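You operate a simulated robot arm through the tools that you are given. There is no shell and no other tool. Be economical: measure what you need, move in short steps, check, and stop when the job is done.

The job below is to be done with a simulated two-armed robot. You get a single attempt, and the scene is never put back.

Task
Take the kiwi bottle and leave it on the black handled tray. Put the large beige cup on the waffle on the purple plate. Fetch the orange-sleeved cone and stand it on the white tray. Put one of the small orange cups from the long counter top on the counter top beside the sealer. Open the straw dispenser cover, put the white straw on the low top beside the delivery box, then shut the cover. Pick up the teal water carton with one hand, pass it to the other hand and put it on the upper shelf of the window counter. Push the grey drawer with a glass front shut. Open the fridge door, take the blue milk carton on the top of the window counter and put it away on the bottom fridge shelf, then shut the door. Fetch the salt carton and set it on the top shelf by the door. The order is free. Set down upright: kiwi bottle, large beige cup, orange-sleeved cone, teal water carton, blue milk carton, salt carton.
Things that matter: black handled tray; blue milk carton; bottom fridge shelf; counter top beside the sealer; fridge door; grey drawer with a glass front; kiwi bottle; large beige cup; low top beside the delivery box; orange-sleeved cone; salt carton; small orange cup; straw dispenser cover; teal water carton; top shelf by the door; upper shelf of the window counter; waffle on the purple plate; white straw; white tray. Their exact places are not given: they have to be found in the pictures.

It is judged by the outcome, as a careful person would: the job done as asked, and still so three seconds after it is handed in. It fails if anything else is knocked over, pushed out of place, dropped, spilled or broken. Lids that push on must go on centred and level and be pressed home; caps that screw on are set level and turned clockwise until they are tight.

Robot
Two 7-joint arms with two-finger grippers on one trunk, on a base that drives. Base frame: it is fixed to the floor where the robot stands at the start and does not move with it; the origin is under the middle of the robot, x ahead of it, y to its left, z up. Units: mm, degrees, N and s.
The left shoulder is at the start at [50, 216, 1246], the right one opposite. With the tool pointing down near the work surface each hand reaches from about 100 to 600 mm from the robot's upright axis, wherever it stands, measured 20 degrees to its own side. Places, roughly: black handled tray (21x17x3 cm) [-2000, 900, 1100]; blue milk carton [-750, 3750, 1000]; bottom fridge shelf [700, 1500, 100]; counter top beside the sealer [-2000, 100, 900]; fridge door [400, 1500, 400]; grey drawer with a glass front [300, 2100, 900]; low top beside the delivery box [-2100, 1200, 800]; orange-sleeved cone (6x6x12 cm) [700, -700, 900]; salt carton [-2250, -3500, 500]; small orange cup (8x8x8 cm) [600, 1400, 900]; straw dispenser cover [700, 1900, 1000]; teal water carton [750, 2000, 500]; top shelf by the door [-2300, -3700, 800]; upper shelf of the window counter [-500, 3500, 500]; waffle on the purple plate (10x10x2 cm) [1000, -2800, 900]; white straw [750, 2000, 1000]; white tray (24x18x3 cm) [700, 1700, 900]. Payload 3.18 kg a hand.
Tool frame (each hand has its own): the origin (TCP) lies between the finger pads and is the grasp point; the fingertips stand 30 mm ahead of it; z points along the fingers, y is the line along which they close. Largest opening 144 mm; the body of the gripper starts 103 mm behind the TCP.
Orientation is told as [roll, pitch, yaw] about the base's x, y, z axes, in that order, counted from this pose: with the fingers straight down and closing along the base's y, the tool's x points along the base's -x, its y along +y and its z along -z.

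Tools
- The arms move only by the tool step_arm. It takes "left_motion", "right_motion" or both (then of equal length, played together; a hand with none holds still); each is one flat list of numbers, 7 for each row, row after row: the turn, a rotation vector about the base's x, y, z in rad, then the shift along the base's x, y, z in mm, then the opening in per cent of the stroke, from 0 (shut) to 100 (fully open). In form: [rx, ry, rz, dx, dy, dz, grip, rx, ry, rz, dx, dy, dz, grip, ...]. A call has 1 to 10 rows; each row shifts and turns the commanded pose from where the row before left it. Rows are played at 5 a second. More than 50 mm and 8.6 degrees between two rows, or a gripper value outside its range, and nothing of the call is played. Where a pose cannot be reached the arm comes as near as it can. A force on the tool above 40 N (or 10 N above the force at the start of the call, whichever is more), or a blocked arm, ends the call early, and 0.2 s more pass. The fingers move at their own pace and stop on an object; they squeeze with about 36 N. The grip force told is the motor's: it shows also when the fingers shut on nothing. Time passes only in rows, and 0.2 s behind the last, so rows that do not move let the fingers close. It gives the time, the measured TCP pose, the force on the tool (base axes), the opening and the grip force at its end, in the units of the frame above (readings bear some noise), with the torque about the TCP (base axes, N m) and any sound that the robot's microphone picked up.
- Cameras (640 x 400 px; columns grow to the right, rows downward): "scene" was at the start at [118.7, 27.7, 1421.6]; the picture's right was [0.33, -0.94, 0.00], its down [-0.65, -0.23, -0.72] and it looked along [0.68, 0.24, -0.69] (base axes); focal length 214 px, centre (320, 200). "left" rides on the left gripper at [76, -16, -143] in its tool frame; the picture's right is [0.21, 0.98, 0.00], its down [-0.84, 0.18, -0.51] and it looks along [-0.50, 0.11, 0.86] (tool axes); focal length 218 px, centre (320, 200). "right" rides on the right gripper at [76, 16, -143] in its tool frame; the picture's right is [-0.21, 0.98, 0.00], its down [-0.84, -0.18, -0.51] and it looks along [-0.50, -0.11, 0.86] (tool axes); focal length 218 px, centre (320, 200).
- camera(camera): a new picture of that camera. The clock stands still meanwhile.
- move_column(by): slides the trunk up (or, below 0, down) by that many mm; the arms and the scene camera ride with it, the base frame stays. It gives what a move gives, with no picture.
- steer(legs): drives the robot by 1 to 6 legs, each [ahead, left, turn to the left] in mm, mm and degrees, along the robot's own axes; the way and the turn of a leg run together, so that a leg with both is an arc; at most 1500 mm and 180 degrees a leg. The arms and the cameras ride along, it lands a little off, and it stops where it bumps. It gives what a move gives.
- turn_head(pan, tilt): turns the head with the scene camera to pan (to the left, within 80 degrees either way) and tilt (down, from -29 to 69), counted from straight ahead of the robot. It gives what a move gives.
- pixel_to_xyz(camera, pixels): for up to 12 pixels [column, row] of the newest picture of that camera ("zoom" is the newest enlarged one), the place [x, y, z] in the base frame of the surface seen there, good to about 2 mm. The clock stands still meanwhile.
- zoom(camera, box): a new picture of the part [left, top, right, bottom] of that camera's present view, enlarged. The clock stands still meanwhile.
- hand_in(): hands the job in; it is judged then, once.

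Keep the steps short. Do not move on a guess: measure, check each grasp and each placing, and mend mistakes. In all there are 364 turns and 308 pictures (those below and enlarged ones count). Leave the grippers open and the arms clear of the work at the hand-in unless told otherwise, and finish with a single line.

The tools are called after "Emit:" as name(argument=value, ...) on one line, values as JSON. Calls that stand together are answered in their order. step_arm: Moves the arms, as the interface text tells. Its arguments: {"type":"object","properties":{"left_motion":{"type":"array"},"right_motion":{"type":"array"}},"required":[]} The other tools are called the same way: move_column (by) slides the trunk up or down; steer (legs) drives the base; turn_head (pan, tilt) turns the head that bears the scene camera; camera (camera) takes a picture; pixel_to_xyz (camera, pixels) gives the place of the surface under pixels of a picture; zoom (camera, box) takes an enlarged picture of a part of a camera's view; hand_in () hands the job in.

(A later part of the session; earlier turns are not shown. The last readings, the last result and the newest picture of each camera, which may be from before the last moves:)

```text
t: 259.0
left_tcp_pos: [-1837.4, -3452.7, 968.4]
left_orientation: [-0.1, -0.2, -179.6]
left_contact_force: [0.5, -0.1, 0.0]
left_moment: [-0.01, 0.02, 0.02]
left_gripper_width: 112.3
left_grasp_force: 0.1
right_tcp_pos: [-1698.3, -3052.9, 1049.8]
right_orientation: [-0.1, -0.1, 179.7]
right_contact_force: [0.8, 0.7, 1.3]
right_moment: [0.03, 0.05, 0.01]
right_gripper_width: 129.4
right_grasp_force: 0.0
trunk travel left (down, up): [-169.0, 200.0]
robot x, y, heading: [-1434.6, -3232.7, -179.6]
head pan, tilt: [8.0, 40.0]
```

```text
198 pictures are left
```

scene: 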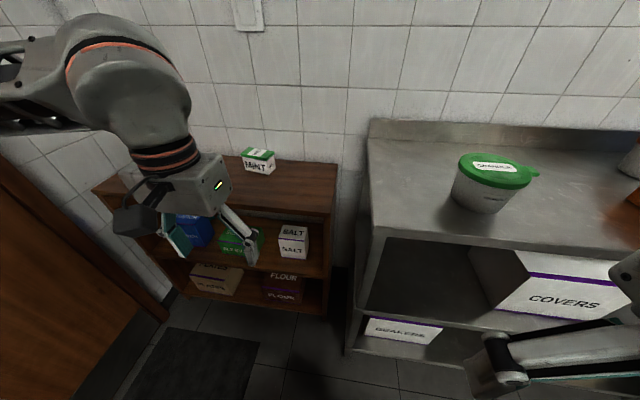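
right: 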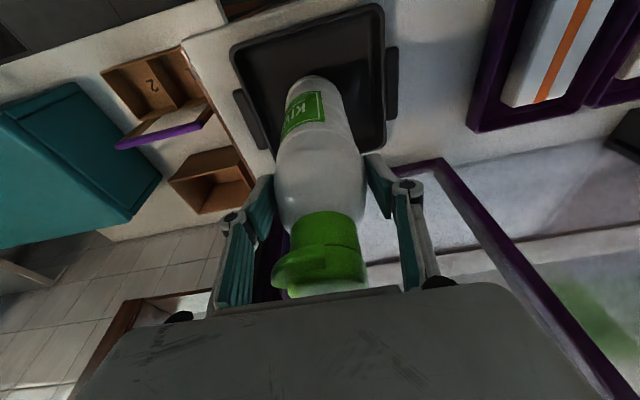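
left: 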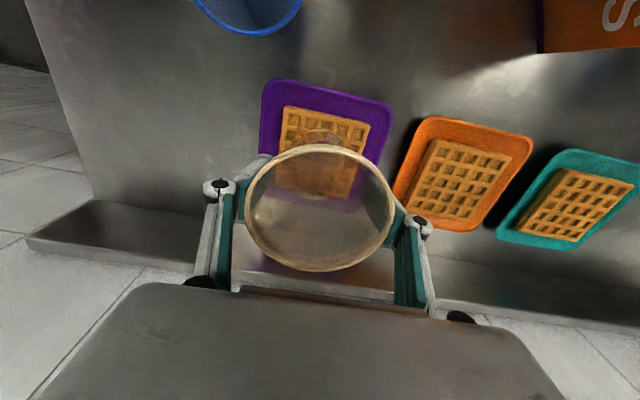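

Emit:
zoom(camera="scene", box=[200, 190, 350, 310])

Emit:
pixel_to_xyz(camera="zoom", pixels=[[335, 215], [455, 220], [395, 205], [345, 160], [460, 150], [395, 250], [340, 260], [455, 275], [250, 190], [180, 215], [420, 90], [540, 130]])

```text
3.33 times, centred on (275, 250) of scene
```

zoom: 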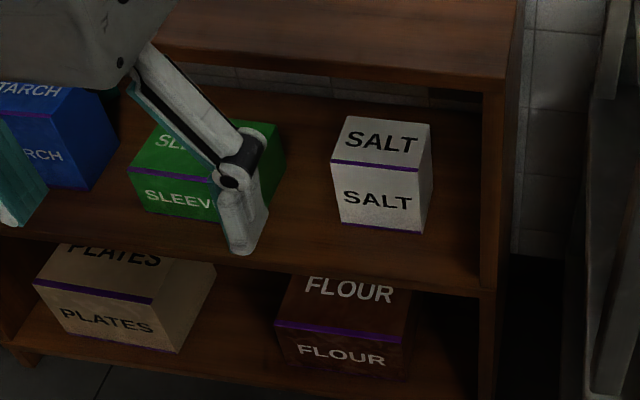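

```text
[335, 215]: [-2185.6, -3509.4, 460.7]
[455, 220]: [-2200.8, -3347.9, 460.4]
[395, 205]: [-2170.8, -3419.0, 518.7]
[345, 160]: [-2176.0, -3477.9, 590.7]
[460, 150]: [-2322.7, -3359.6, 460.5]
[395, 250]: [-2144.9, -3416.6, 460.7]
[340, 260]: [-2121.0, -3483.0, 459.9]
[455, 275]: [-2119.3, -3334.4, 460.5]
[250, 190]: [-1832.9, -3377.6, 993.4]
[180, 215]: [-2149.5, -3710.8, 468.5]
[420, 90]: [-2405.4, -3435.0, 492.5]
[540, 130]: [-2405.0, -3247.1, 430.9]
```

Emit:
pixel_to_xyz(camera="zoom", pixels=[[350, 122], [428, 127], [415, 164], [336, 158], [338, 200], [418, 200], [426, 200], [418, 225], [390, 140], [275, 150], [285, 170]])

```text
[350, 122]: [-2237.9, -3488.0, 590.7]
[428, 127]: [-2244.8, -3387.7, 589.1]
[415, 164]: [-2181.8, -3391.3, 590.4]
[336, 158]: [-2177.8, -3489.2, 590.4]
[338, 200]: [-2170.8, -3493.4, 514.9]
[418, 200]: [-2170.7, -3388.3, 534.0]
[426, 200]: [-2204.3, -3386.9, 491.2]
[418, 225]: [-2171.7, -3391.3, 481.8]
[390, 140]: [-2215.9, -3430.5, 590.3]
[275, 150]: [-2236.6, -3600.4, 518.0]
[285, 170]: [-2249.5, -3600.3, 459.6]
```

The salt carton measures x -2171…-2246, y -3493…-3387, z 460–591. I'll lower the trunk and tilt the left hand 70° forward while approaching the front of the unit.

Emit:
move_column(by=-165)

Emit:
step_arm(left_motion=[0, 0.13, 0, -18, 2, -5, 97, 0, 0.13, 0, -18, 2, -10, 97, 0, 0.13, 0, -18, 2, -10, 97, 0, 0.13, 0, -18, 2, -15, 97, 0, 0.13, 0, -18, 2, -15, 97, 0, 0.13, 0, -18, 2, -15, 97, 0, 0.13, 0, -18, 1, -15, 97, 0, 0.13, 0, -18, 1, -15, 97, 0, 0.13, 0, -18, 0, -15, 97, 0, 0.05, 0, -10, 0, -15, 97])

Emit:
camera(camera="left")

Emit:
camera(camera="scene")

```text
t: 260.7
left_tcp_pos: [-1822.8, -3457.8, 787.5]
left_orientation: [-0.9, 7.5, 179.5]
left_contact_force: [-0.5, -0.8, 1.1]
left_moment: [0.01, 0.03, 0.02]
left_gripper_width: 112.3
left_grasp_force: 0.0
right_tcp_pos: [-1735.3, -3060.2, 868.1]
right_orientation: [-0.6, 12.6, 178.4]
right_contact_force: [0.7, 0.6, -0.7]
right_moment: [-0.02, 0.03, -0.03]
right_gripper_width: 129.7
right_grasp_force: 0.0
trunk travel left (down, up): [-18.0, 352.0]
robot x, y, heading: [-1426.2, -3233.7, 179.6]
head pan, tilt: [8.0, 40.0]
stopped: the arm was blocked; the commanded pose is now the measured one
```

```text
t: 262.9
left_tcp_pos: [-2045.1, -3408.3, 726.0]
left_orientation: [-1.0, -48.3, -179.6]
left_contact_force: [0.2, -0.3, 0.2]
left_moment: [-0.02, -0.01, -0.01]
left_gripper_width: 139.6
left_grasp_force: 0.1
left hand out of reach, approached as far as the arm can: row 1, 2, 3, 4, 5, 6, 7, 8, 9, 10
right_tcp_pos: [-1734.9, -3058.8, 867.0]
right_orientation: [-0.8, 12.6, 178.5]
right_contact_force: [-0.6, 0.6, 0.2]
right_moment: [0.0, 0.0, -0.04]
right_gripper_width: 129.9
right_grasp_force: 0.1
trunk travel left (down, up): [-18.0, 352.0]
robot x, y, heading: [-1430.8, -3231.5, 179.8]
head pan, tilt: [8.0, 40.0]
```

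```text
196 pictures are left
```

left: 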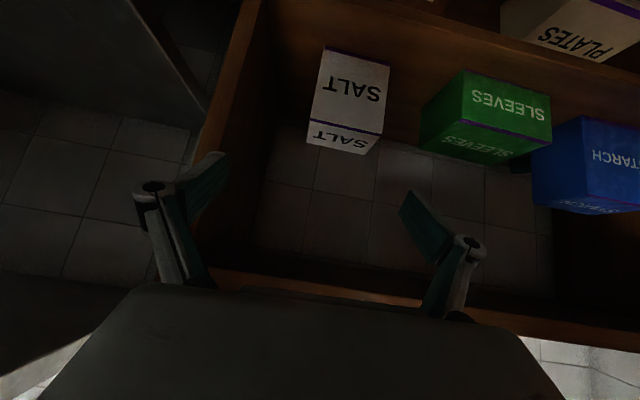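

```text
195 pictures are left
```

scene: 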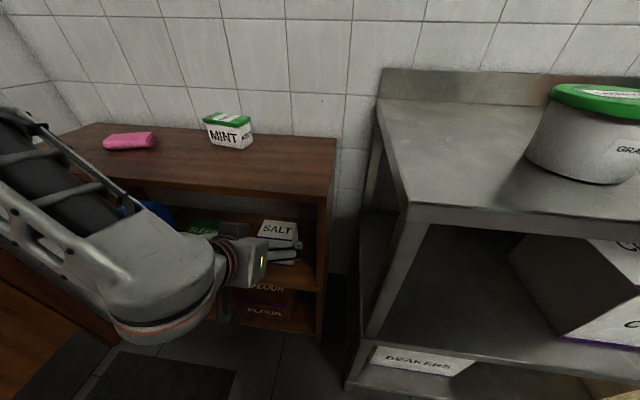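

The trunk stopped early (an arm was blocked, probably an elbow near the robot's own base). I'll raise it 50 mm to free it and check.

Emit:
move_column(by=50)

Emit:
step_arm(left_motion=[0, 0.08, 0, 0, -8, 0, 97, 0, 0.08, 0, 0, -8, -10, 97, 0, 0.08, 0, 0, -8, -10, 97], right_motion=[0, 0, 0, 0, 0, 0, 90, 0, 0, 0, 0, 0, 0, 90, 0, 0, 0, 0, 0, 0, 90])

Emit:
camera(camera="scene")

```text
t: 263.8
left_tcp_pos: [-2059.1, -3403.1, 754.4]
left_orientation: [0.2, -48.9, 179.9]
left_contact_force: [0.0, 0.3, -0.8]
left_moment: [0.03, 0.03, -0.02]
left_gripper_width: 139.5
left_grasp_force: 0.1
right_tcp_pos: [-1754.5, -3049.5, 900.8]
right_orientation: [-0.1, 15.4, 178.9]
right_contact_force: [-0.9, -0.2, -1.3]
right_moment: [-0.02, -0.06, 0.02]
right_gripper_width: 129.8
right_grasp_force: 0.1
trunk travel left (down, up): [-68.0, 302.0]
robot x, y, heading: [-1431.5, -3232.2, 179.7]
head pan, tilt: [8.0, 40.0]
```

```text
t: 264.6
left_tcp_pos: [-2057.4, -3402.2, 760.2]
left_orientation: [0.1, -49.4, 179.7]
left_contact_force: [-0.4, -0.3, 1.1]
left_moment: [0.0, 0.03, 0.01]
left_gripper_width: 139.7
left_grasp_force: 0.0
left hand out of reach, approached as far as the arm can: row 1, 2, 3
right_tcp_pos: [-1753.1, -3051.0, 903.8]
right_orientation: [-0.1, 15.2, 178.8]
right_contact_force: [-0.6, 0.3, 0.4]
right_moment: [-0.01, -0.01, -0.03]
right_gripper_width: 129.4
right_grasp_force: 0.0
trunk travel left (down, up): [-68.0, 302.0]
robot x, y, heading: [-1430.0, -3235.9, 179.8]
head pan, tilt: [8.0, 40.0]
```

```text
194 pictures are left
```

scene: 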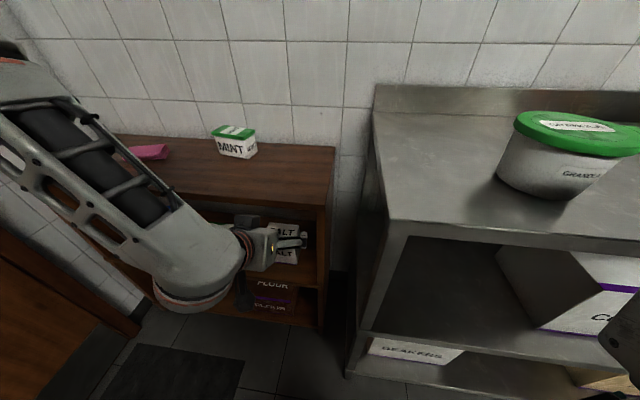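

The wrist is likely at a joint limit because the arm is too folded. I'll back the robot 170 mm and extend the arm, tilting further.

Emit:
steer(legs=[[-170, 0, 0]])

Emit:
step_arm(left_motion=[0, 0, 0, -30, -8, -15, 97, 0, 0.08, 0, -30, -8, -15, 97, 0, 0.08, 0, -30, -8, -15, 97, 0, 0.08, 0, -30, -8, -15, 97, 0, 0.08, 0, -20, -6, -15, 97, 0, 0.04, 0, -10, 0, -15, 97])

Emit:
camera(camera="left")

```text
t: 265.9
left_tcp_pos: [-1953.5, -3395.7, 759.2]
left_orientation: [0.0, -49.3, 179.3]
left_contact_force: [0.4, -0.1, -0.3]
left_moment: [-0.04, -0.02, 0.0]
left_gripper_width: 139.9
left_grasp_force: 0.1
right_tcp_pos: [-1647.7, -3046.9, 903.9]
right_orientation: [-0.2, 15.1, 178.6]
right_contact_force: [-1.2, 0.8, -0.6]
right_moment: [-0.01, -0.06, 0.03]
right_gripper_width: 129.6
right_grasp_force: 0.0
trunk travel left (down, up): [-68.0, 302.0]
robot x, y, heading: [-1324.2, -3231.5, 179.5]
head pan, tilt: [8.0, 40.0]
stopped in leg 1: the robot was blocked; the commanded pose is now the measured one
```

```text
t: 267.1
left_tcp_pos: [-2106.2, -3306.3, 781.3]
left_orientation: [1.8, -62.1, 175.8]
left_contact_force: [35.1, 48.5, -5.8]
left_moment: [1.45, 0.49, 0.03]
left_gripper_width: 103.2
left_grasp_force: 41.7
left hand out of reach, approached as far as the arm can: row 2, 3, 4, 5
right_tcp_pos: [-1643.4, -3042.2, 904.3]
right_orientation: [0.0, 14.9, 178.4]
right_contact_force: [0.1, -0.5, 0.4]
right_moment: [-0.01, 0.04, -0.01]
right_gripper_width: 129.4
right_grasp_force: 0.1
trunk travel left (down, up): [-68.0, 302.0]
robot x, y, heading: [-1320.7, -3231.1, 179.1]
head pan, tilt: [8.0, 40.0]
stopped in row 5 (left hand): the force on the tool passed its limit at 94 N (the readings are from after the stop); the commanded pose is now the measured one
```

```text
193 pictures are left
```

left: 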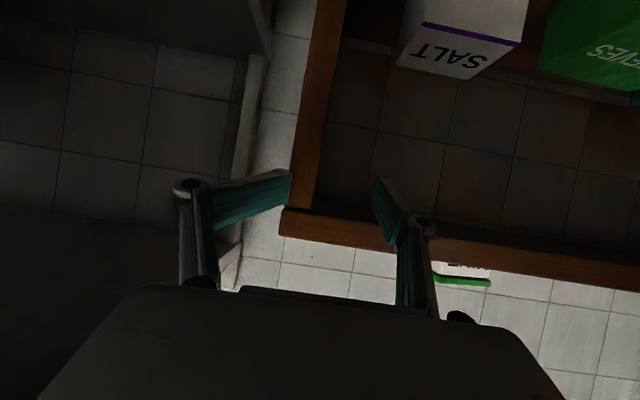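

The fingers bumped the unit's side panel because the arm drifted while out of reach. I'll pull straight back and check that the unit is unharmed.

Emit:
step_arm(left_motion=[0, 0, 0, 30, 0, 0, 97, 0, 0, 0, 40, 0, 0, 97, 0, 0, 0, 40, 0, 0, 97])

Emit:
turn_head(pan=8, tilt=30)

Emit:
camera(camera="scene")

```text
t: 267.9
left_tcp_pos: [-2014.9, -3332.2, 778.0]
left_orientation: [0.8, -62.5, -179.5]
left_contact_force: [-0.4, 0.1, -0.2]
left_moment: [0.02, 0.01, 0.0]
left_gripper_width: 139.9
left_grasp_force: 0.1
left hand out of reach, approached as far as the arm can: row 3
right_tcp_pos: [-1646.1, -3047.1, 903.3]
right_orientation: [-0.2, 14.9, 178.5]
right_contact_force: [-0.3, -0.8, 0.0]
right_moment: [-0.02, 0.0, -0.02]
right_gripper_width: 129.7
right_grasp_force: 0.1
trunk travel left (down, up): [-68.0, 302.0]
robot x, y, heading: [-1322.7, -3240.4, 179.6]
head pan, tilt: [8.0, 40.0]
```

```text
t: 268.6
left_tcp_pos: [-2013.3, -3328.6, 778.1]
left_orientation: [0.7, -62.3, -179.5]
left_contact_force: [0.4, 0.1, -0.2]
left_moment: [0.01, 0.04, 0.02]
left_gripper_width: 139.6
left_grasp_force: 0.1
right_tcp_pos: [-1646.7, -3045.6, 903.1]
right_orientation: [-0.2, 15.0, 178.6]
right_contact_force: [0.1, 0.0, 0.4]
right_moment: [0.01, 0.0, -0.02]
right_gripper_width: 129.5
right_grasp_force: 0.0
trunk travel left (down, up): [-68.0, 302.0]
robot x, y, heading: [-1321.8, -3233.7, 179.5]
head pan, tilt: [8.0, 30.0]
```

```text
192 pictures are left
```

scene: 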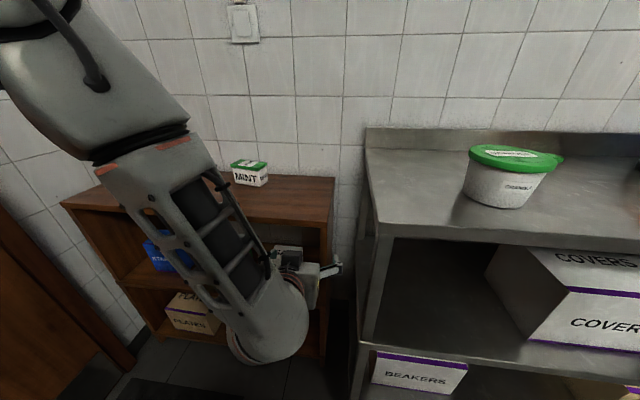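

The unit looks undisturbed. The arm reaches more easily inward of its shoulder, so I'll fold the hand a little and shift the robot left so that the salt lies inward of the left shoulder.

Emit:
step_arm(left_motion=[0, -0.12, 0, 30, 0, 10, 97, 0, -0.12, 0, 40, 0, 10, 97, 0, 0, 0, 40, 0, 10, 97])

Emit:
steer(legs=[[70, 0, 0.5], [0, 110, 0]])

Emit:
camera(camera="left")

```text
t: 269.4
left_tcp_pos: [-1899.8, -3324.6, 806.6]
left_orientation: [1.1, -48.8, 178.6]
left_contact_force: [-0.5, 0.0, 0.0]
left_moment: [-0.01, -0.03, 0.03]
left_gripper_width: 139.7
left_grasp_force: 0.1
right_tcp_pos: [-1645.6, -3045.9, 904.0]
right_orientation: [-0.2, 15.0, 178.6]
right_contact_force: [0.5, 0.1, 0.2]
right_moment: [0.0, 0.02, -0.01]
right_gripper_width: 129.4
right_grasp_force: 0.0
trunk travel left (down, up): [-68.0, 302.0]
robot x, y, heading: [-1322.1, -3236.2, 179.3]
head pan, tilt: [8.0, 30.0]
```

```text
t: 271.6
left_tcp_pos: [-1971.8, -3439.6, 805.9]
left_orientation: [1.1, -48.7, 179.4]
left_contact_force: [-0.4, -0.5, -0.7]
left_moment: [0.01, 0.0, -0.01]
left_gripper_width: 139.5
left_grasp_force: 0.1
right_tcp_pos: [-1718.4, -3156.3, 902.8]
right_orientation: [-0.1, 15.1, 179.1]
right_contact_force: [-0.6, -0.6, 0.4]
right_moment: [0.04, 0.02, 0.01]
right_gripper_width: 129.6
right_grasp_force: 0.0
trunk travel left (down, up): [-68.0, 302.0]
robot x, y, heading: [-1394.1, -3337.9, -180.3]
head pan, tilt: [8.0, 30.0]
```

```text
191 pictures are left
```

left: 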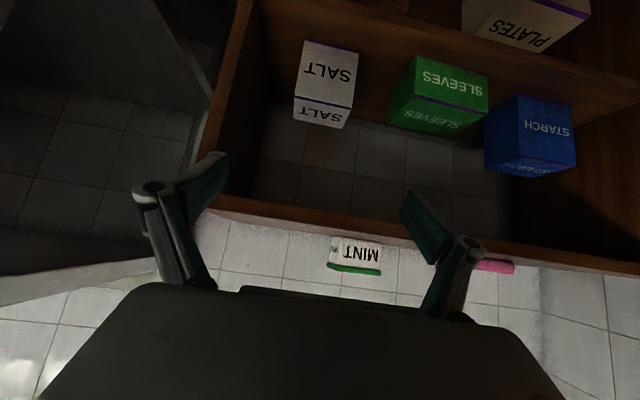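

Lined up at y=-3440. I'll lower the hand in front of the unit and watch for reach warnings.

Emit:
step_arm(left_motion=[0, 0, 0, 0, 0, -40, 97, 0, 0, 0, 0, 0, -40, 97, 0, 0, 0, 0, 0, -40, 97])

```text
t: 272.4
left_tcp_pos: [-1976.8, -3442.5, 693.3]
left_orientation: [-0.6, -49.4, -177.9]
left_contact_force: [-0.7, 0.2, 0.1]
left_moment: [0.01, 0.01, 0.04]
left_gripper_width: 139.6
left_grasp_force: 0.2
right_tcp_pos: [-1716.5, -3157.0, 905.1]
right_orientation: [-0.1, 15.0, 179.1]
right_contact_force: [1.0, 0.9, 0.7]
right_moment: [-0.03, -0.01, 0.03]
right_gripper_width: 129.3
right_grasp_force: 0.1
trunk travel left (down, up): [-68.0, 302.0]
robot x, y, heading: [-1389.8, -3337.8, -180.2]
head pan, tilt: [8.0, 30.0]
```

Emit:
step_arm(left_motion=[0, 0, 0, -31, 1, -16, 97, 0, 0, 0, -31, 1, -16, 97, 0, 0, 0, -31, 0, -16, 97, 0, 0, 0, -31, 0, -16, 97])

Emit:
camera(camera="left")

Emit:
camera(camera="scene")

```text
t: 273.4
left_tcp_pos: [-2094.7, -3429.1, 625.1]
left_orientation: [1.4, -48.5, 179.1]
left_contact_force: [-0.7, 0.1, -0.7]
left_moment: [0.01, -0.02, 0.0]
left_gripper_width: 139.6
left_grasp_force: 0.1
left hand out of reach, approached as far as the arm can: row 3
right_tcp_pos: [-1717.9, -3156.8, 903.2]
right_orientation: [-0.2, 15.1, 179.1]
right_contact_force: [-0.1, -0.2, 0.7]
right_moment: [-0.02, 0.01, -0.01]
right_gripper_width: 129.8
right_grasp_force: 0.1
trunk travel left (down, up): [-68.0, 302.0]
robot x, y, heading: [-1393.7, -3339.3, -179.9]
head pan, tilt: [8.0, 30.0]
```

```text
190 pictures are left
```

left: 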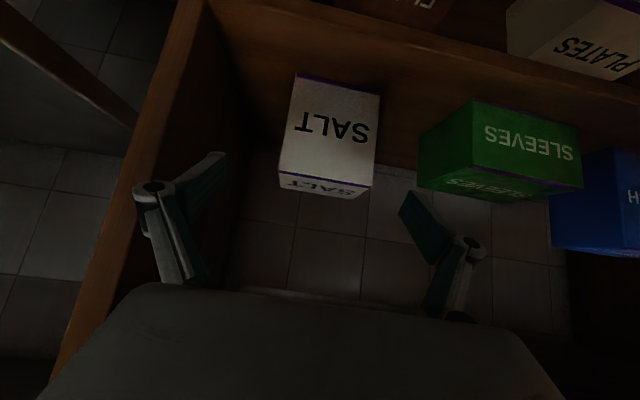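

```text
189 pictures are left
```

scene: 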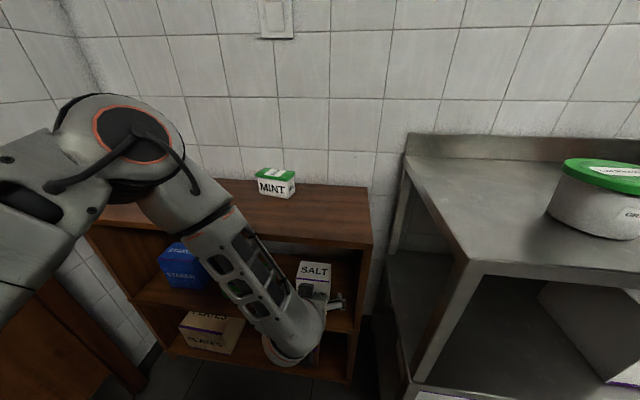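

I'm in front of the carton. I'll lower 70 mm with the arm, correct y, then drive the whole robot forward so the arm needn't extend.

Emit:
step_arm(left_motion=[0, 0, 0, 0, -5, -25, 97, 0, 0, 0, 0, -5, -25, 97, 0, 0, 0, 0, 0, -20, 97])

Emit:
camera(camera="left")

```text
t: 274.2
left_tcp_pos: [-2113.8, -3407.5, 581.0]
left_orientation: [1.4, -48.2, 179.3]
left_contact_force: [1.0, 0.5, -0.4]
left_moment: [0.01, 0.0, 0.03]
left_gripper_width: 139.4
left_grasp_force: 0.0
left hand out of reach, approached as far as the arm can: row 1, 2, 3
right_tcp_pos: [-1717.7, -3156.6, 903.4]
right_orientation: [-0.2, 15.0, 179.1]
right_contact_force: [-0.4, -0.6, -0.3]
right_moment: [0.0, -0.02, -0.02]
right_gripper_width: 129.9
right_grasp_force: 0.1
trunk travel left (down, up): [-68.0, 302.0]
robot x, y, heading: [-1392.6, -3339.9, -180.1]
head pan, tilt: [8.0, 30.0]
```

```text
188 pictures are left
```

left: 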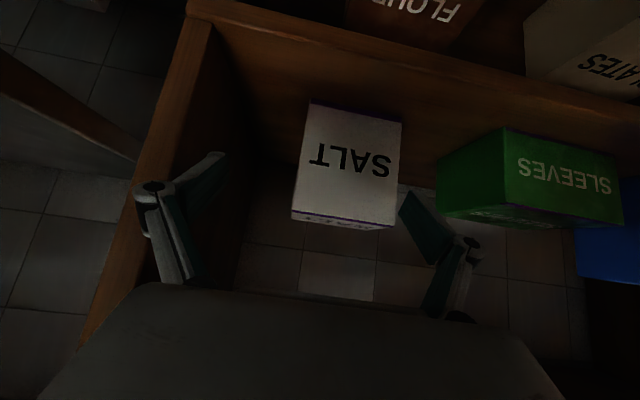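

The arm drifts inward when low. I'll shift the robot 34 mm left to re-centre and lower the trunk 30 mm.

Emit:
steer(legs=[[0, 34, 0]])

Emit:
move_column(by=-30)

Emit:
camera(camera="left")

```text
t: 275.2
left_tcp_pos: [-2113.9, -3442.4, 582.0]
left_orientation: [1.4, -48.4, 179.4]
left_contact_force: [-0.1, -0.9, -0.8]
left_moment: [0.0, -0.01, -0.03]
left_gripper_width: 139.6
left_grasp_force: 0.0
right_tcp_pos: [-1717.3, -3192.8, 903.8]
right_orientation: [-0.2, 14.9, 179.2]
right_contact_force: [-0.4, 0.4, -0.2]
right_moment: [0.01, -0.01, -0.01]
right_gripper_width: 129.6
right_grasp_force: 0.1
trunk travel left (down, up): [-68.0, 302.0]
robot x, y, heading: [-1395.2, -3375.8, -180.0]
head pan, tilt: [8.0, 30.0]
```

```text
t: 275.9
left_tcp_pos: [-2114.6, -3442.3, 555.1]
left_orientation: [1.7, -48.3, 179.4]
left_contact_force: [0.0, -0.2, 0.9]
left_moment: [0.0, 0.01, -0.01]
left_gripper_width: 139.7
left_grasp_force: 0.1
right_tcp_pos: [-1715.7, -3191.9, 875.7]
right_orientation: [-0.2, 14.8, 179.2]
right_contact_force: [0.6, 0.3, -0.2]
right_moment: [-0.01, 0.05, -0.01]
right_gripper_width: 129.4
right_grasp_force: 0.0
trunk travel left (down, up): [-38.0, 332.0]
robot x, y, heading: [-1396.1, -3375.8, -180.0]
head pan, tilt: [8.0, 30.0]
```

```text
187 pictures are left
```

left: 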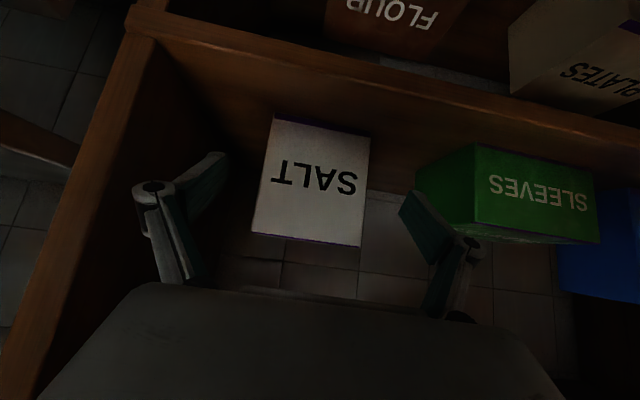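

Centred on the carton. I'll drive ahead 85 mm so the fingers straddle it.

Emit:
steer(legs=[[85, 0, 0]])

Emit:
camera(camera="left")

```text
t: 277.0
left_tcp_pos: [-2196.3, -3443.8, 574.6]
left_orientation: [1.1, -49.7, 179.7]
left_contact_force: [0.8, -0.1, -1.8]
left_moment: [-0.03, 0.03, 0.01]
left_gripper_width: 139.7
left_grasp_force: 0.0
right_tcp_pos: [-1792.6, -3196.9, 887.5]
right_orientation: [-0.6, 12.1, 179.0]
right_contact_force: [-0.1, -0.6, -0.2]
right_moment: [0.07, -0.01, 0.01]
right_gripper_width: 129.4
right_grasp_force: 0.0
trunk travel left (down, up): [-38.0, 332.0]
robot x, y, heading: [-1479.6, -3376.1, -180.1]
head pan, tilt: [8.0, 30.0]
```

```text
186 pictures are left
```

left: 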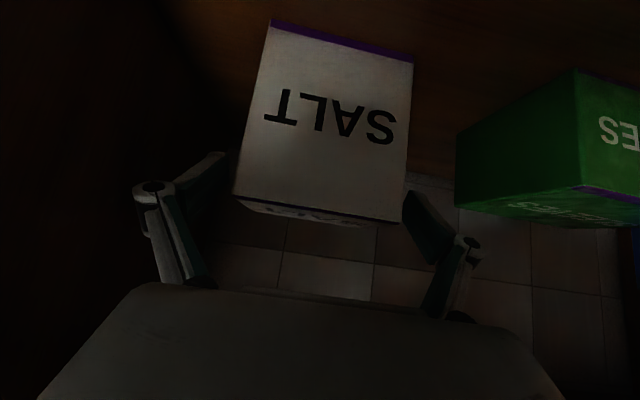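

The fingers straddle the upper part of the carton. I'll close and check the width.

Emit:
step_arm(left_motion=[0, 0, 0, 0, 0, 0, 60, 0, 0, 0, 0, 0, 0, 60, 0, 0, 0, 0, 0, 0, 60, 0, 0, 0, 0, 0, 0, 60])

Emit:
camera(camera="left")

```text
t: 278.0
left_tcp_pos: [-2194.7, -3443.0, 565.1]
left_orientation: [1.2, -49.1, 179.7]
left_contact_force: [-0.1, -0.3, -4.5]
left_moment: [0.02, -0.07, 0.02]
left_gripper_width: 109.7
left_grasp_force: 36.0
right_tcp_pos: [-1795.9, -3195.1, 887.7]
right_orientation: [-0.5, 11.6, 178.9]
right_contact_force: [0.1, 0.0, 0.3]
right_moment: [0.03, 0.05, -0.01]
right_gripper_width: 129.6
right_grasp_force: 0.1
trunk travel left (down, up): [-38.0, 332.0]
robot x, y, heading: [-1479.5, -3373.4, 180.0]
head pan, tilt: [8.0, 30.0]
```

```text
185 pictures are left
```

left: 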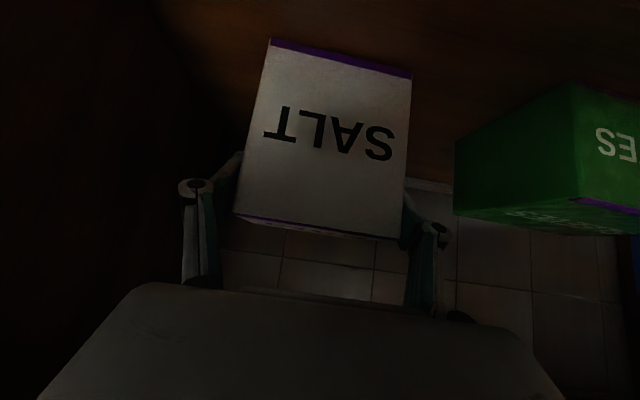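

Gripped (110 mm, 36 N). I'll raise the trunk 35 mm and check it lifts.

Emit:
move_column(by=35)

Emit:
camera(camera="left")

Emit:
zoom(camera="scene", box=[200, 150, 440, 350])

```text
t: 278.8
left_tcp_pos: [-2199.6, -3440.1, 580.3]
left_orientation: [1.7, -47.6, 179.4]
left_contact_force: [-0.2, -0.1, -5.6]
left_moment: [0.02, -0.05, 0.0]
left_gripper_width: 109.2
left_grasp_force: 35.2
right_tcp_pos: [-1806.9, -3190.3, 908.5]
right_orientation: [-0.2, 14.2, 179.1]
right_contact_force: [0.0, -1.2, -0.2]
right_moment: [-0.03, -0.11, -0.01]
right_gripper_width: 129.6
right_grasp_force: 0.0
trunk travel left (down, up): [-73.0, 297.0]
robot x, y, heading: [-1477.9, -3374.4, -179.8]
head pan, tilt: [8.0, 30.0]
```

```text
184 pictures are left
```

left: 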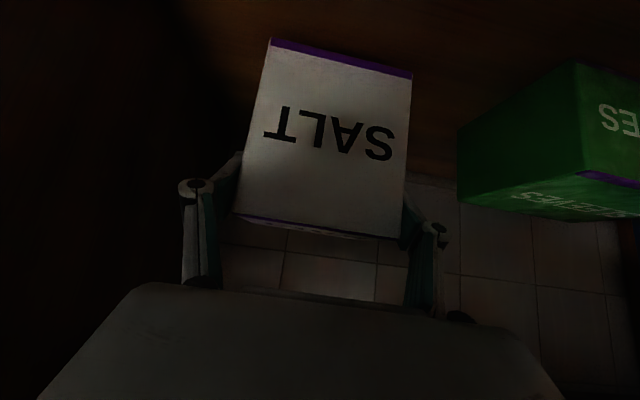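

```text
2.00 times, centred on (320, 250) of scene
```

zoom: 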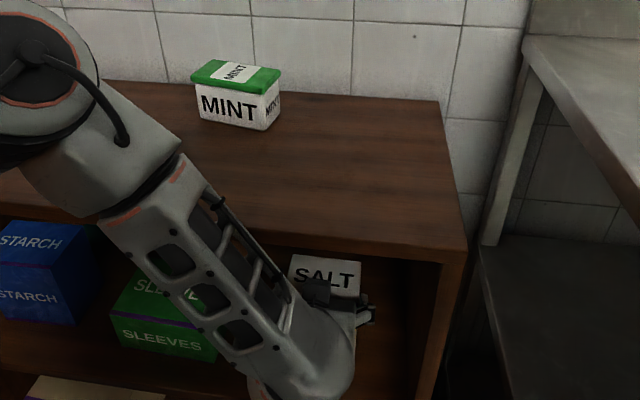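

Lifted. I'll back out 125 mm, then draw the hand back further.

Emit:
steer(legs=[[-125, 0, 0]])

Emit:
step_arm(left_motion=[0, 0, 0, 30, 0, 10, 60, 0, 0, 0, 30, 0, 10, 60, 0, 0, 0, 20, 0, 10, 60])

Emit:
camera(camera="scene")

```text
t: 280.1
left_tcp_pos: [-2075.8, -3439.3, 588.3]
left_orientation: [1.7, -48.1, 179.2]
left_contact_force: [0.5, -0.3, -4.9]
left_moment: [-0.01, -0.11, -0.02]
left_gripper_width: 109.8
left_grasp_force: 35.7
right_tcp_pos: [-1680.4, -3190.8, 910.5]
right_orientation: [0.0, 13.7, 179.0]
right_contact_force: [-0.3, 0.1, 0.0]
right_moment: [0.0, 0.05, 0.01]
right_gripper_width: 129.4
right_grasp_force: 0.1
trunk travel left (down, up): [-73.0, 297.0]
robot x, y, heading: [-1350.8, -3372.9, 179.9]
head pan, tilt: [8.0, 30.0]
```

```text
t: 281.1
left_tcp_pos: [-1998.0, -3470.8, 604.5]
left_orientation: [4.5, -47.2, 179.5]
left_contact_force: [1.1, -0.6, -4.7]
left_moment: [0.02, -0.06, 0.01]
left_gripper_width: 109.5
left_grasp_force: 36.0
right_tcp_pos: [-1681.4, -3192.0, 911.9]
right_orientation: [-0.2, 13.7, 179.0]
right_contact_force: [-0.4, -0.3, -0.3]
right_moment: [0.03, -0.04, -0.01]
right_gripper_width: 129.6
right_grasp_force: 0.0
trunk travel left (down, up): [-73.0, 297.0]
robot x, y, heading: [-1357.9, -3376.1, 179.9]
head pan, tilt: [8.0, 30.0]
stopped in row 3 (left hand): the arm was blocked; the commanded pose is now the measured one
```

```text
182 pictures are left
```

scene: 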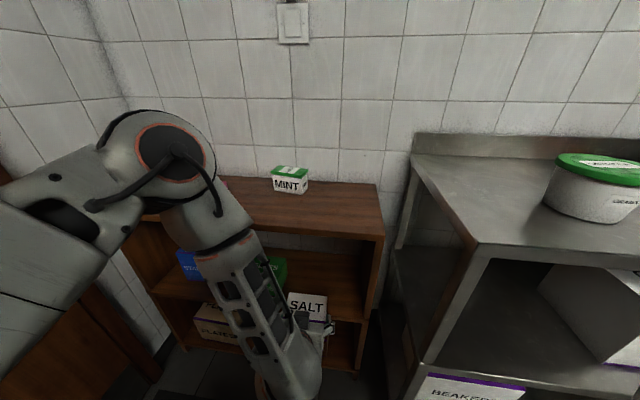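

The carton is in front of the shelf edge with about 55 mm clearance. I'll raise the trunk fully.

Emit:
move_column(by=290)

Emit:
step_arm(left_motion=[0, 0, 0, 0, 0, 30, 60, 0, 0, 0, 0, 0, 30, 60, 0, 0, 0, 0, 0, 30, 60])

Emit:
camera(camera="scene")

Emit:
camera(camera="left")

```text
t: 284.0
left_tcp_pos: [-1997.8, -3467.2, 893.8]
left_orientation: [4.2, -47.3, 179.3]
left_contact_force: [-0.6, -0.8, -4.7]
left_moment: [0.04, -0.1, 0.01]
left_gripper_width: 109.6
left_grasp_force: 36.1
right_tcp_pos: [-1680.6, -3191.7, 1199.9]
right_orientation: [-0.2, 13.7, 179.0]
right_contact_force: [-0.2, 0.6, -0.1]
right_moment: [0.0, 0.02, -0.03]
right_gripper_width: 129.6
right_grasp_force: 0.1
trunk travel left (down, up): [-363.0, 7.0]
robot x, y, heading: [-1356.1, -3375.4, 179.9]
head pan, tilt: [8.0, 30.0]
```

```text
t: 284.8
left_tcp_pos: [-1999.1, -3466.7, 984.9]
left_orientation: [4.3, -47.3, 179.1]
left_contact_force: [-0.3, 0.3, -5.1]
left_moment: [-0.03, -0.05, -0.01]
left_gripper_width: 109.5
left_grasp_force: 36.2
right_tcp_pos: [-1679.8, -3190.4, 1201.5]
right_orientation: [-0.1, 13.7, 179.0]
right_contact_force: [-0.6, 0.2, 0.8]
right_moment: [-0.01, 0.04, 0.0]
right_gripper_width: 129.8
right_grasp_force: 0.1
trunk travel left (down, up): [-363.0, 7.0]
robot x, y, heading: [-1355.3, -3369.3, 179.9]
head pan, tilt: [8.0, 30.0]
```

```text
181 pictures are left
```

scene: 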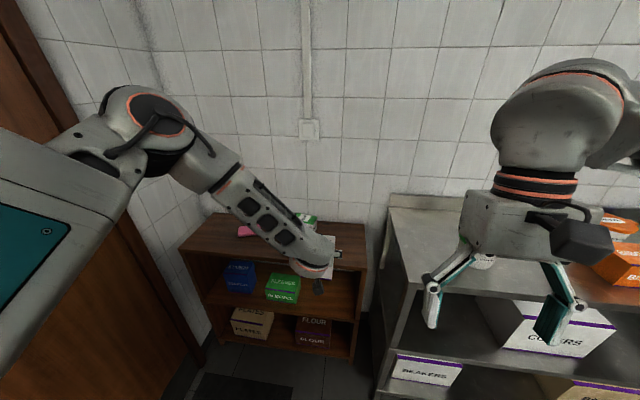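

```text
180 pictures are left
```

left: 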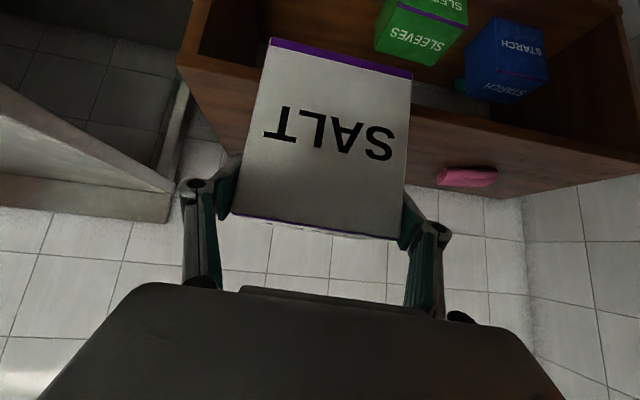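

The carton is above the top shelf level (its bottom is at about 880). I'll restore the grasp orientation, drive ahead 130 mm, and look.

Emit:
step_arm(left_motion=[0.018, 0.015, -0.02, 0, 15, 0, 60, 0.018, 0.016, -0.02, 0, 15, 0, 60, 0, 0, 0, 0, 12, 0, 60])

Emit:
steer(legs=[[130, 0, 0]])

Emit:
camera(camera="scene")

Emit:
camera(camera="left")

```text
t: 285.6
left_tcp_pos: [-1999.1, -3425.4, 985.0]
left_orientation: [1.3, -49.2, 179.2]
left_contact_force: [-0.2, 0.5, -4.4]
left_moment: [-0.02, -0.08, 0.02]
left_gripper_width: 109.9
left_grasp_force: 36.4
right_tcp_pos: [-1681.3, -3190.6, 1200.7]
right_orientation: [-0.1, 13.6, 179.0]
right_contact_force: [0.1, 0.8, -0.3]
right_moment: [-0.03, -0.01, 0.01]
right_gripper_width: 129.7
right_grasp_force: 0.1
trunk travel left (down, up): [-363.0, 7.0]
robot x, y, heading: [-1356.8, -3373.3, 179.6]
head pan, tilt: [8.0, 30.0]
```

```text
t: 286.9
left_tcp_pos: [-2126.9, -3425.4, 983.5]
left_orientation: [1.2, -49.1, 179.1]
left_contact_force: [-0.1, 0.2, -5.3]
left_moment: [-0.02, -0.07, 0.02]
left_gripper_width: 109.5
left_grasp_force: 35.6
right_tcp_pos: [-1808.3, -3190.2, 1200.5]
right_orientation: [-0.1, 13.7, 178.9]
right_contact_force: [1.2, 0.4, -1.0]
right_moment: [-0.02, -0.06, -0.03]
right_gripper_width: 130.0
right_grasp_force: 0.0
trunk travel left (down, up): [-363.0, 7.0]
robot x, y, heading: [-1480.5, -3375.1, 180.1]
head pan, tilt: [8.0, 30.0]
```

```text
179 pictures are left
```

scene: 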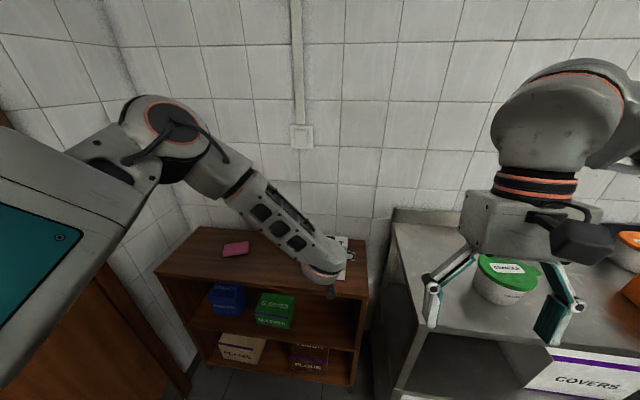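

```text
178 pictures are left
```

left: 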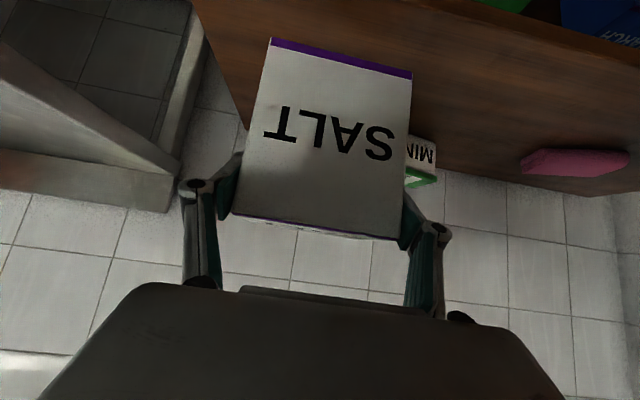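

I'll move forward 60 mm and right 15 mm, staying clear of the mint tub, then lower.

Emit:
step_arm(left_motion=[0, 0, 0, -30, 8, 0, 60, 0, 0, 0, -30, 7, 0, 60, 0, 0, 0, 0, 0, -25, 60, 0, 0, 0, 0, 0, -20, 60])

Emit:
zoom(camera="scene", box=[200, 200, 400, 380])

Emit:
camera(camera="left")

```text
t: 287.9
left_tcp_pos: [-2186.9, -3409.9, 937.9]
left_orientation: [1.4, -49.1, 179.0]
left_contact_force: [0.0, 0.0, -4.2]
left_moment: [-0.01, -0.1, 0.03]
left_gripper_width: 109.5
left_grasp_force: 35.7
right_tcp_pos: [-1808.5, -3190.2, 1202.5]
right_orientation: [-0.1, 13.7, 178.9]
right_contact_force: [-0.2, 0.2, 0.0]
right_moment: [-0.02, 0.01, 0.0]
right_gripper_width: 129.6
right_grasp_force: 0.0
trunk travel left (down, up): [-363.0, 7.0]
robot x, y, heading: [-1482.6, -3374.9, 179.9]
head pan, tilt: [8.0, 30.0]
```

```text
2.22 times, centred on (300, 290) of scene
```

zoom: 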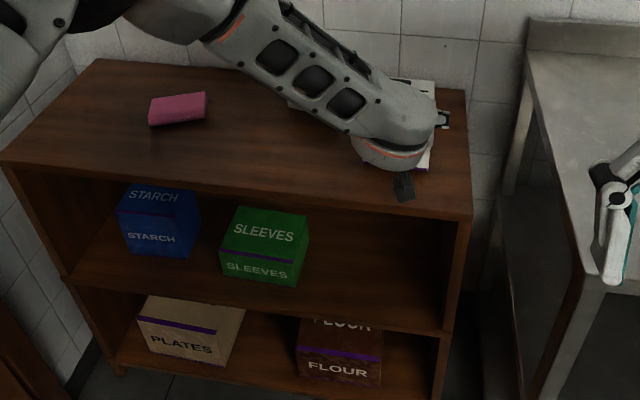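

```text
176 pictures are left
```

left: 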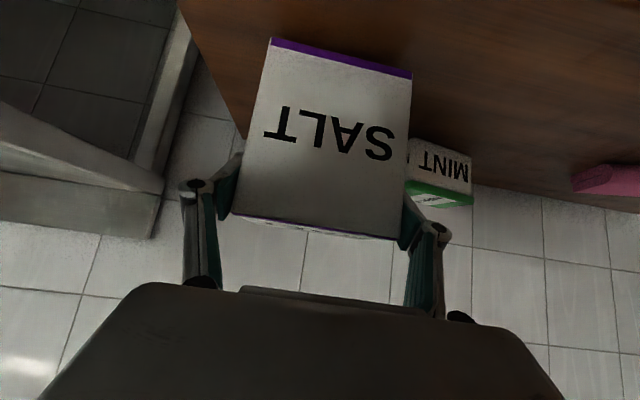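

Emit:
pixel_to_xyz(camera="left", pixels=[[415, 165], [465, 172], [420, 195], [415, 145], [440, 140], [330, 225], [200, 60]])

Emit:
step_arm(left_motion=[0, 0, 0, 0, 0, -4, 60, 0, 0, 0, 0, 0, -3, 60, 0, 0, 0, 0, 0, -3, 60])

```text
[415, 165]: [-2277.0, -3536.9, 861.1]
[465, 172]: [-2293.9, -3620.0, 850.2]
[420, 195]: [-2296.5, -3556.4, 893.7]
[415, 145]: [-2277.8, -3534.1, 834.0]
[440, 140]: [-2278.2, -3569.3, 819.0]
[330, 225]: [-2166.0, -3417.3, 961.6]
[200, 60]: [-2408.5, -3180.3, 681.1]
```

```text
t: 288.7
left_tcp_pos: [-2186.9, -3410.5, 930.2]
left_orientation: [1.2, -49.1, 179.1]
left_contact_force: [-0.1, 0.2, -4.8]
left_moment: [-0.01, -0.11, 0.03]
left_gripper_width: 109.4
left_grasp_force: 36.6
right_tcp_pos: [-1808.5, -3189.2, 1201.2]
right_orientation: [-0.2, 13.7, 178.8]
right_contact_force: [-0.7, 0.1, 0.6]
right_moment: [-0.02, -0.01, 0.01]
right_gripper_width: 129.7
right_grasp_force: 0.0
trunk travel left (down, up): [-363.0, 7.0]
robot x, y, heading: [-1485.4, -3377.4, 179.7]
head pan, tilt: [8.0, 30.0]
```

Emit:
step_arm(left_motion=[0, 0, 0, 0, 0, -2, 60, 0, 0, 0, 0, 0, -2, 60])

Emit:
step_arm(left_motion=[0, 0, 0, 0, 0, -2, 60, 0, 0, 0, 0, 0, -1, 60])

```text
t: 289.3
left_tcp_pos: [-2186.0, -3409.9, 926.0]
left_orientation: [1.2, -49.1, 179.0]
left_contact_force: [-0.3, 0.8, -5.5]
left_moment: [-0.02, -0.1, 0.01]
left_gripper_width: 109.5
left_grasp_force: 35.5
right_tcp_pos: [-1809.1, -3189.6, 1201.6]
right_orientation: [-0.1, 13.7, 178.9]
right_contact_force: [-0.8, 0.4, -0.7]
right_moment: [0.02, 0.0, 0.01]
right_gripper_width: 129.5
right_grasp_force: 0.0
trunk travel left (down, up): [-363.0, 7.0]
robot x, y, heading: [-1482.9, -3377.0, 179.8]
head pan, tilt: [8.0, 30.0]
```

```text
t: 289.9
left_tcp_pos: [-2185.7, -3410.5, 924.0]
left_orientation: [1.3, -49.2, 179.1]
left_contact_force: [0.1, -0.4, -1.8]
left_moment: [0.09, -0.26, -0.05]
left_gripper_width: 109.8
left_grasp_force: 35.8
right_tcp_pos: [-1808.9, -3190.1, 1201.6]
right_orientation: [-0.1, 13.8, 178.9]
right_contact_force: [0.3, -0.5, 0.9]
right_moment: [-0.01, 0.01, 0.0]
right_gripper_width: 129.5
right_grasp_force: 0.1
trunk travel left (down, up): [-363.0, 7.0]
robot x, y, heading: [-1482.4, -3375.3, 179.6]
head pan, tilt: [8.0, 30.0]
```

Touching (force changed from −5 to −1.8). One more mm or two, then release.

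Emit:
step_arm(left_motion=[0, 0, 0, 0, 0, -2, 60, 0, 0, 0, 0, 0, -1, 60, 0, 0, 0, 0, 0, 0, 84, 0, 0, 0, 0, 0, 0, 97, 0, 0, 0, 0, 0, 0, 97])

Emit:
camera(camera="left")

```text
t: 291.1
left_tcp_pos: [-2187.4, -3410.7, 920.4]
left_orientation: [1.3, -49.2, 179.1]
left_contact_force: [-0.1, 0.2, -0.7]
left_moment: [0.01, 0.02, -0.03]
left_gripper_width: 139.7
left_grasp_force: 0.1
right_tcp_pos: [-1807.0, -3188.9, 1202.5]
right_orientation: [-0.2, 13.8, 178.9]
right_contact_force: [0.0, 0.0, -0.2]
right_moment: [-0.03, -0.01, -0.01]
right_gripper_width: 129.7
right_grasp_force: 0.2
trunk travel left (down, up): [-363.0, 7.0]
robot x, y, heading: [-1485.5, -3373.7, 179.8]
head pan, tilt: [8.0, 30.0]
```

```text
175 pictures are left
```

left: 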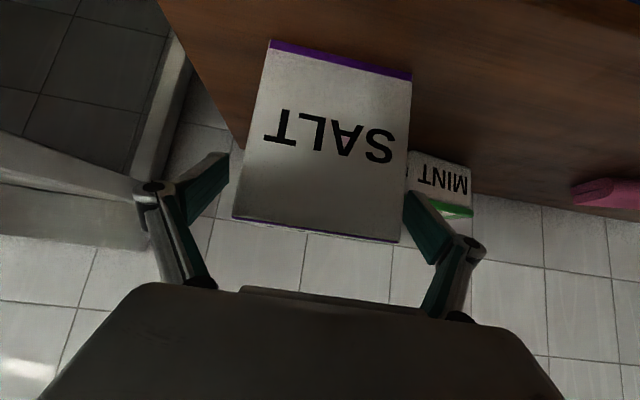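

Released and upright. I'll retreat along the tool axis.

Emit:
step_arm(left_motion=[0, 0, 0, 23, 0, 20, 97, 0, 0, 0, 30, 0, 26, 97, 0, 0, 0, 30, 0, 26, 97, 0, 0, 0, 30, 0, 26, 97])

Emit:
steer(legs=[[-130, 0, 0]])

Emit:
camera(camera="scene")

```text
t: 292.1
left_tcp_pos: [-2071.9, -3412.5, 1020.2]
left_orientation: [1.2, -49.2, 179.1]
left_contact_force: [-0.1, -0.3, 1.0]
left_moment: [-0.02, 0.01, -0.01]
left_gripper_width: 139.5
left_grasp_force: 0.0
right_tcp_pos: [-1806.9, -3190.2, 1201.7]
right_orientation: [-0.2, 13.5, 178.9]
right_contact_force: [-0.2, 0.3, 0.3]
right_moment: [-0.02, 0.0, -0.02]
right_gripper_width: 129.6
right_grasp_force: 0.1
trunk travel left (down, up): [-363.0, 7.0]
robot x, y, heading: [-1484.0, -3378.1, 179.9]
head pan, tilt: [8.0, 30.0]
```

```text
t: 293.4
left_tcp_pos: [-1944.0, -3411.1, 1020.6]
left_orientation: [1.1, -49.2, 179.1]
left_contact_force: [0.8, 0.3, 0.2]
left_moment: [-0.02, 0.0, 0.01]
left_gripper_width: 139.8
left_grasp_force: 0.1
right_tcp_pos: [-1675.7, -3189.6, 1200.9]
right_orientation: [-0.1, 13.5, 178.8]
right_contact_force: [0.4, -0.2, 0.3]
right_moment: [0.01, 0.03, 0.01]
right_gripper_width: 129.5
right_grasp_force: 0.1
trunk travel left (down, up): [-363.0, 7.0]
robot x, y, heading: [-1354.6, -3377.0, 179.8]
head pan, tilt: [8.0, 30.0]
```

```text
174 pictures are left
```

scene: 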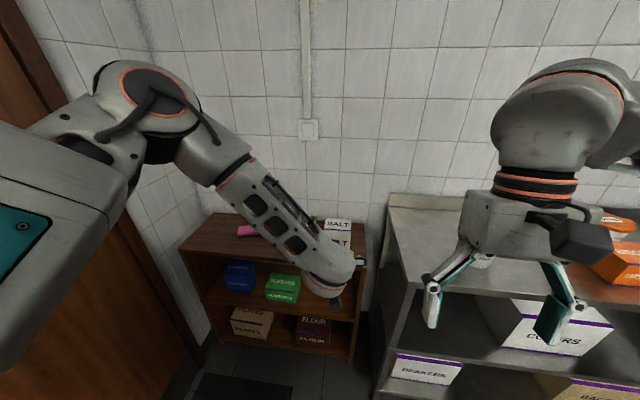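

The salt carton stands on the top shelf. I'll level the left hand and drive back up the room toward the fridge/straw area.

Emit:
step_arm(left_motion=[0, -0.123, 0, 20, 0, 20, 80, 0, -0.123, 0, 20, 0, 25, 80, 0, -0.123, 0, 20, 0, 25, 80, 0, -0.123, 0, 15, 0, 25, 80, 0, -0.123, 0, 15, 0, 25, 80, 0, -0.123, 0, 15, 0, 25, 80, 0, -0.12, 0, 10, 0, 20, 80], right_motion=[0, 0, 0, 0, 0, 0, 90, 0, 0, 0, 0, 0, 0, 90, 0, 0, 0, 0, 0, 0, 90, 0, 0, 0, 0, 0, 0, 90, 0, 0, 0, 0, 0, 0, 90, 0, -0.118, 0, 10, 10, 20, 90, 0, -0.118, 0, 10, 10, 20, 90])

Emit:
steer(legs=[[0, -450, 0], [-700, 0, 0], [0, 0, -90], [1500, 0, 0], [1500, 0, 0], [1500, 0, 0]])

Emit:
turn_head(pan=-20, tilt=20)

Emit:
camera(camera="scene")

```text
t: 295.0
left_tcp_pos: [-1830.7, -3411.2, 1182.6]
left_orientation: [0.5, 0.2, 179.3]
left_contact_force: [-0.6, -0.3, 0.3]
left_moment: [0.0, 0.0, 0.04]
left_gripper_width: 115.2
left_grasp_force: 0.1
right_tcp_pos: [-1657.0, -3170.6, 1241.7]
right_orientation: [-0.3, 27.3, 178.7]
right_contact_force: [-0.1, 0.3, -0.5]
right_moment: [-0.01, 0.0, 0.0]
right_gripper_width: 129.6
right_grasp_force: 0.1
trunk travel left (down, up): [-363.0, 7.0]
robot x, y, heading: [-1353.5, -3374.2, 179.8]
head pan, tilt: [8.0, 30.0]
```

```text
t: 327.7
left_tcp_pos: [-504.1, 2050.2, 1182.2]
left_orientation: [0.5, -0.1, 86.3]
left_contact_force: [-0.4, 0.5, 0.0]
left_moment: [0.01, 0.02, 0.0]
left_gripper_width: 115.1
left_grasp_force: 0.1
right_tcp_pos: [-272.7, 1865.3, 1241.1]
right_orientation: [-0.4, 27.3, 85.6]
right_contact_force: [-0.4, 0.1, -0.2]
right_moment: [-0.03, 0.04, 0.03]
right_gripper_width: 129.7
right_grasp_force: 0.0
trunk travel left (down, up): [-363.0, 7.0]
robot x, y, heading: [-495.0, 1571.6, 86.7]
head pan, tilt: [8.0, 30.0]
```

```text
t: 328.6
left_tcp_pos: [-505.1, 2051.1, 1183.6]
left_orientation: [0.5, 0.0, 86.2]
left_contact_force: [0.1, -0.2, 0.5]
left_moment: [0.0, -0.02, 0.01]
left_gripper_width: 115.2
left_grasp_force: 0.0
right_tcp_pos: [-273.0, 1865.5, 1241.0]
right_orientation: [-0.5, 27.2, 85.5]
right_contact_force: [-0.2, 0.1, -0.1]
right_moment: [0.02, -0.01, 0.02]
right_gripper_width: 129.6
right_grasp_force: 0.0
trunk travel left (down, up): [-363.0, 7.0]
robot x, y, heading: [-491.6, 1573.7, 86.9]
head pan, tilt: [-20.0, 20.0]
```

```text
173 pictures are left
```

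scene: 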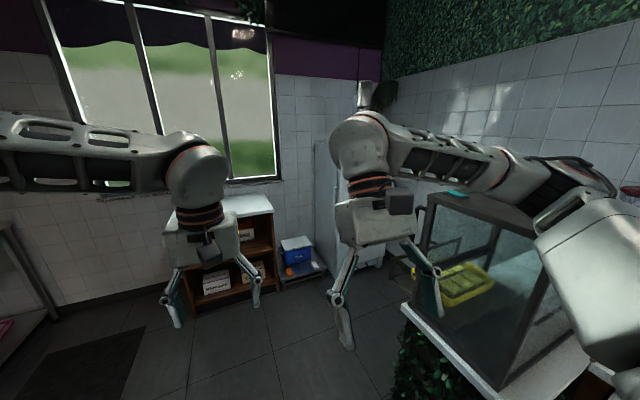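

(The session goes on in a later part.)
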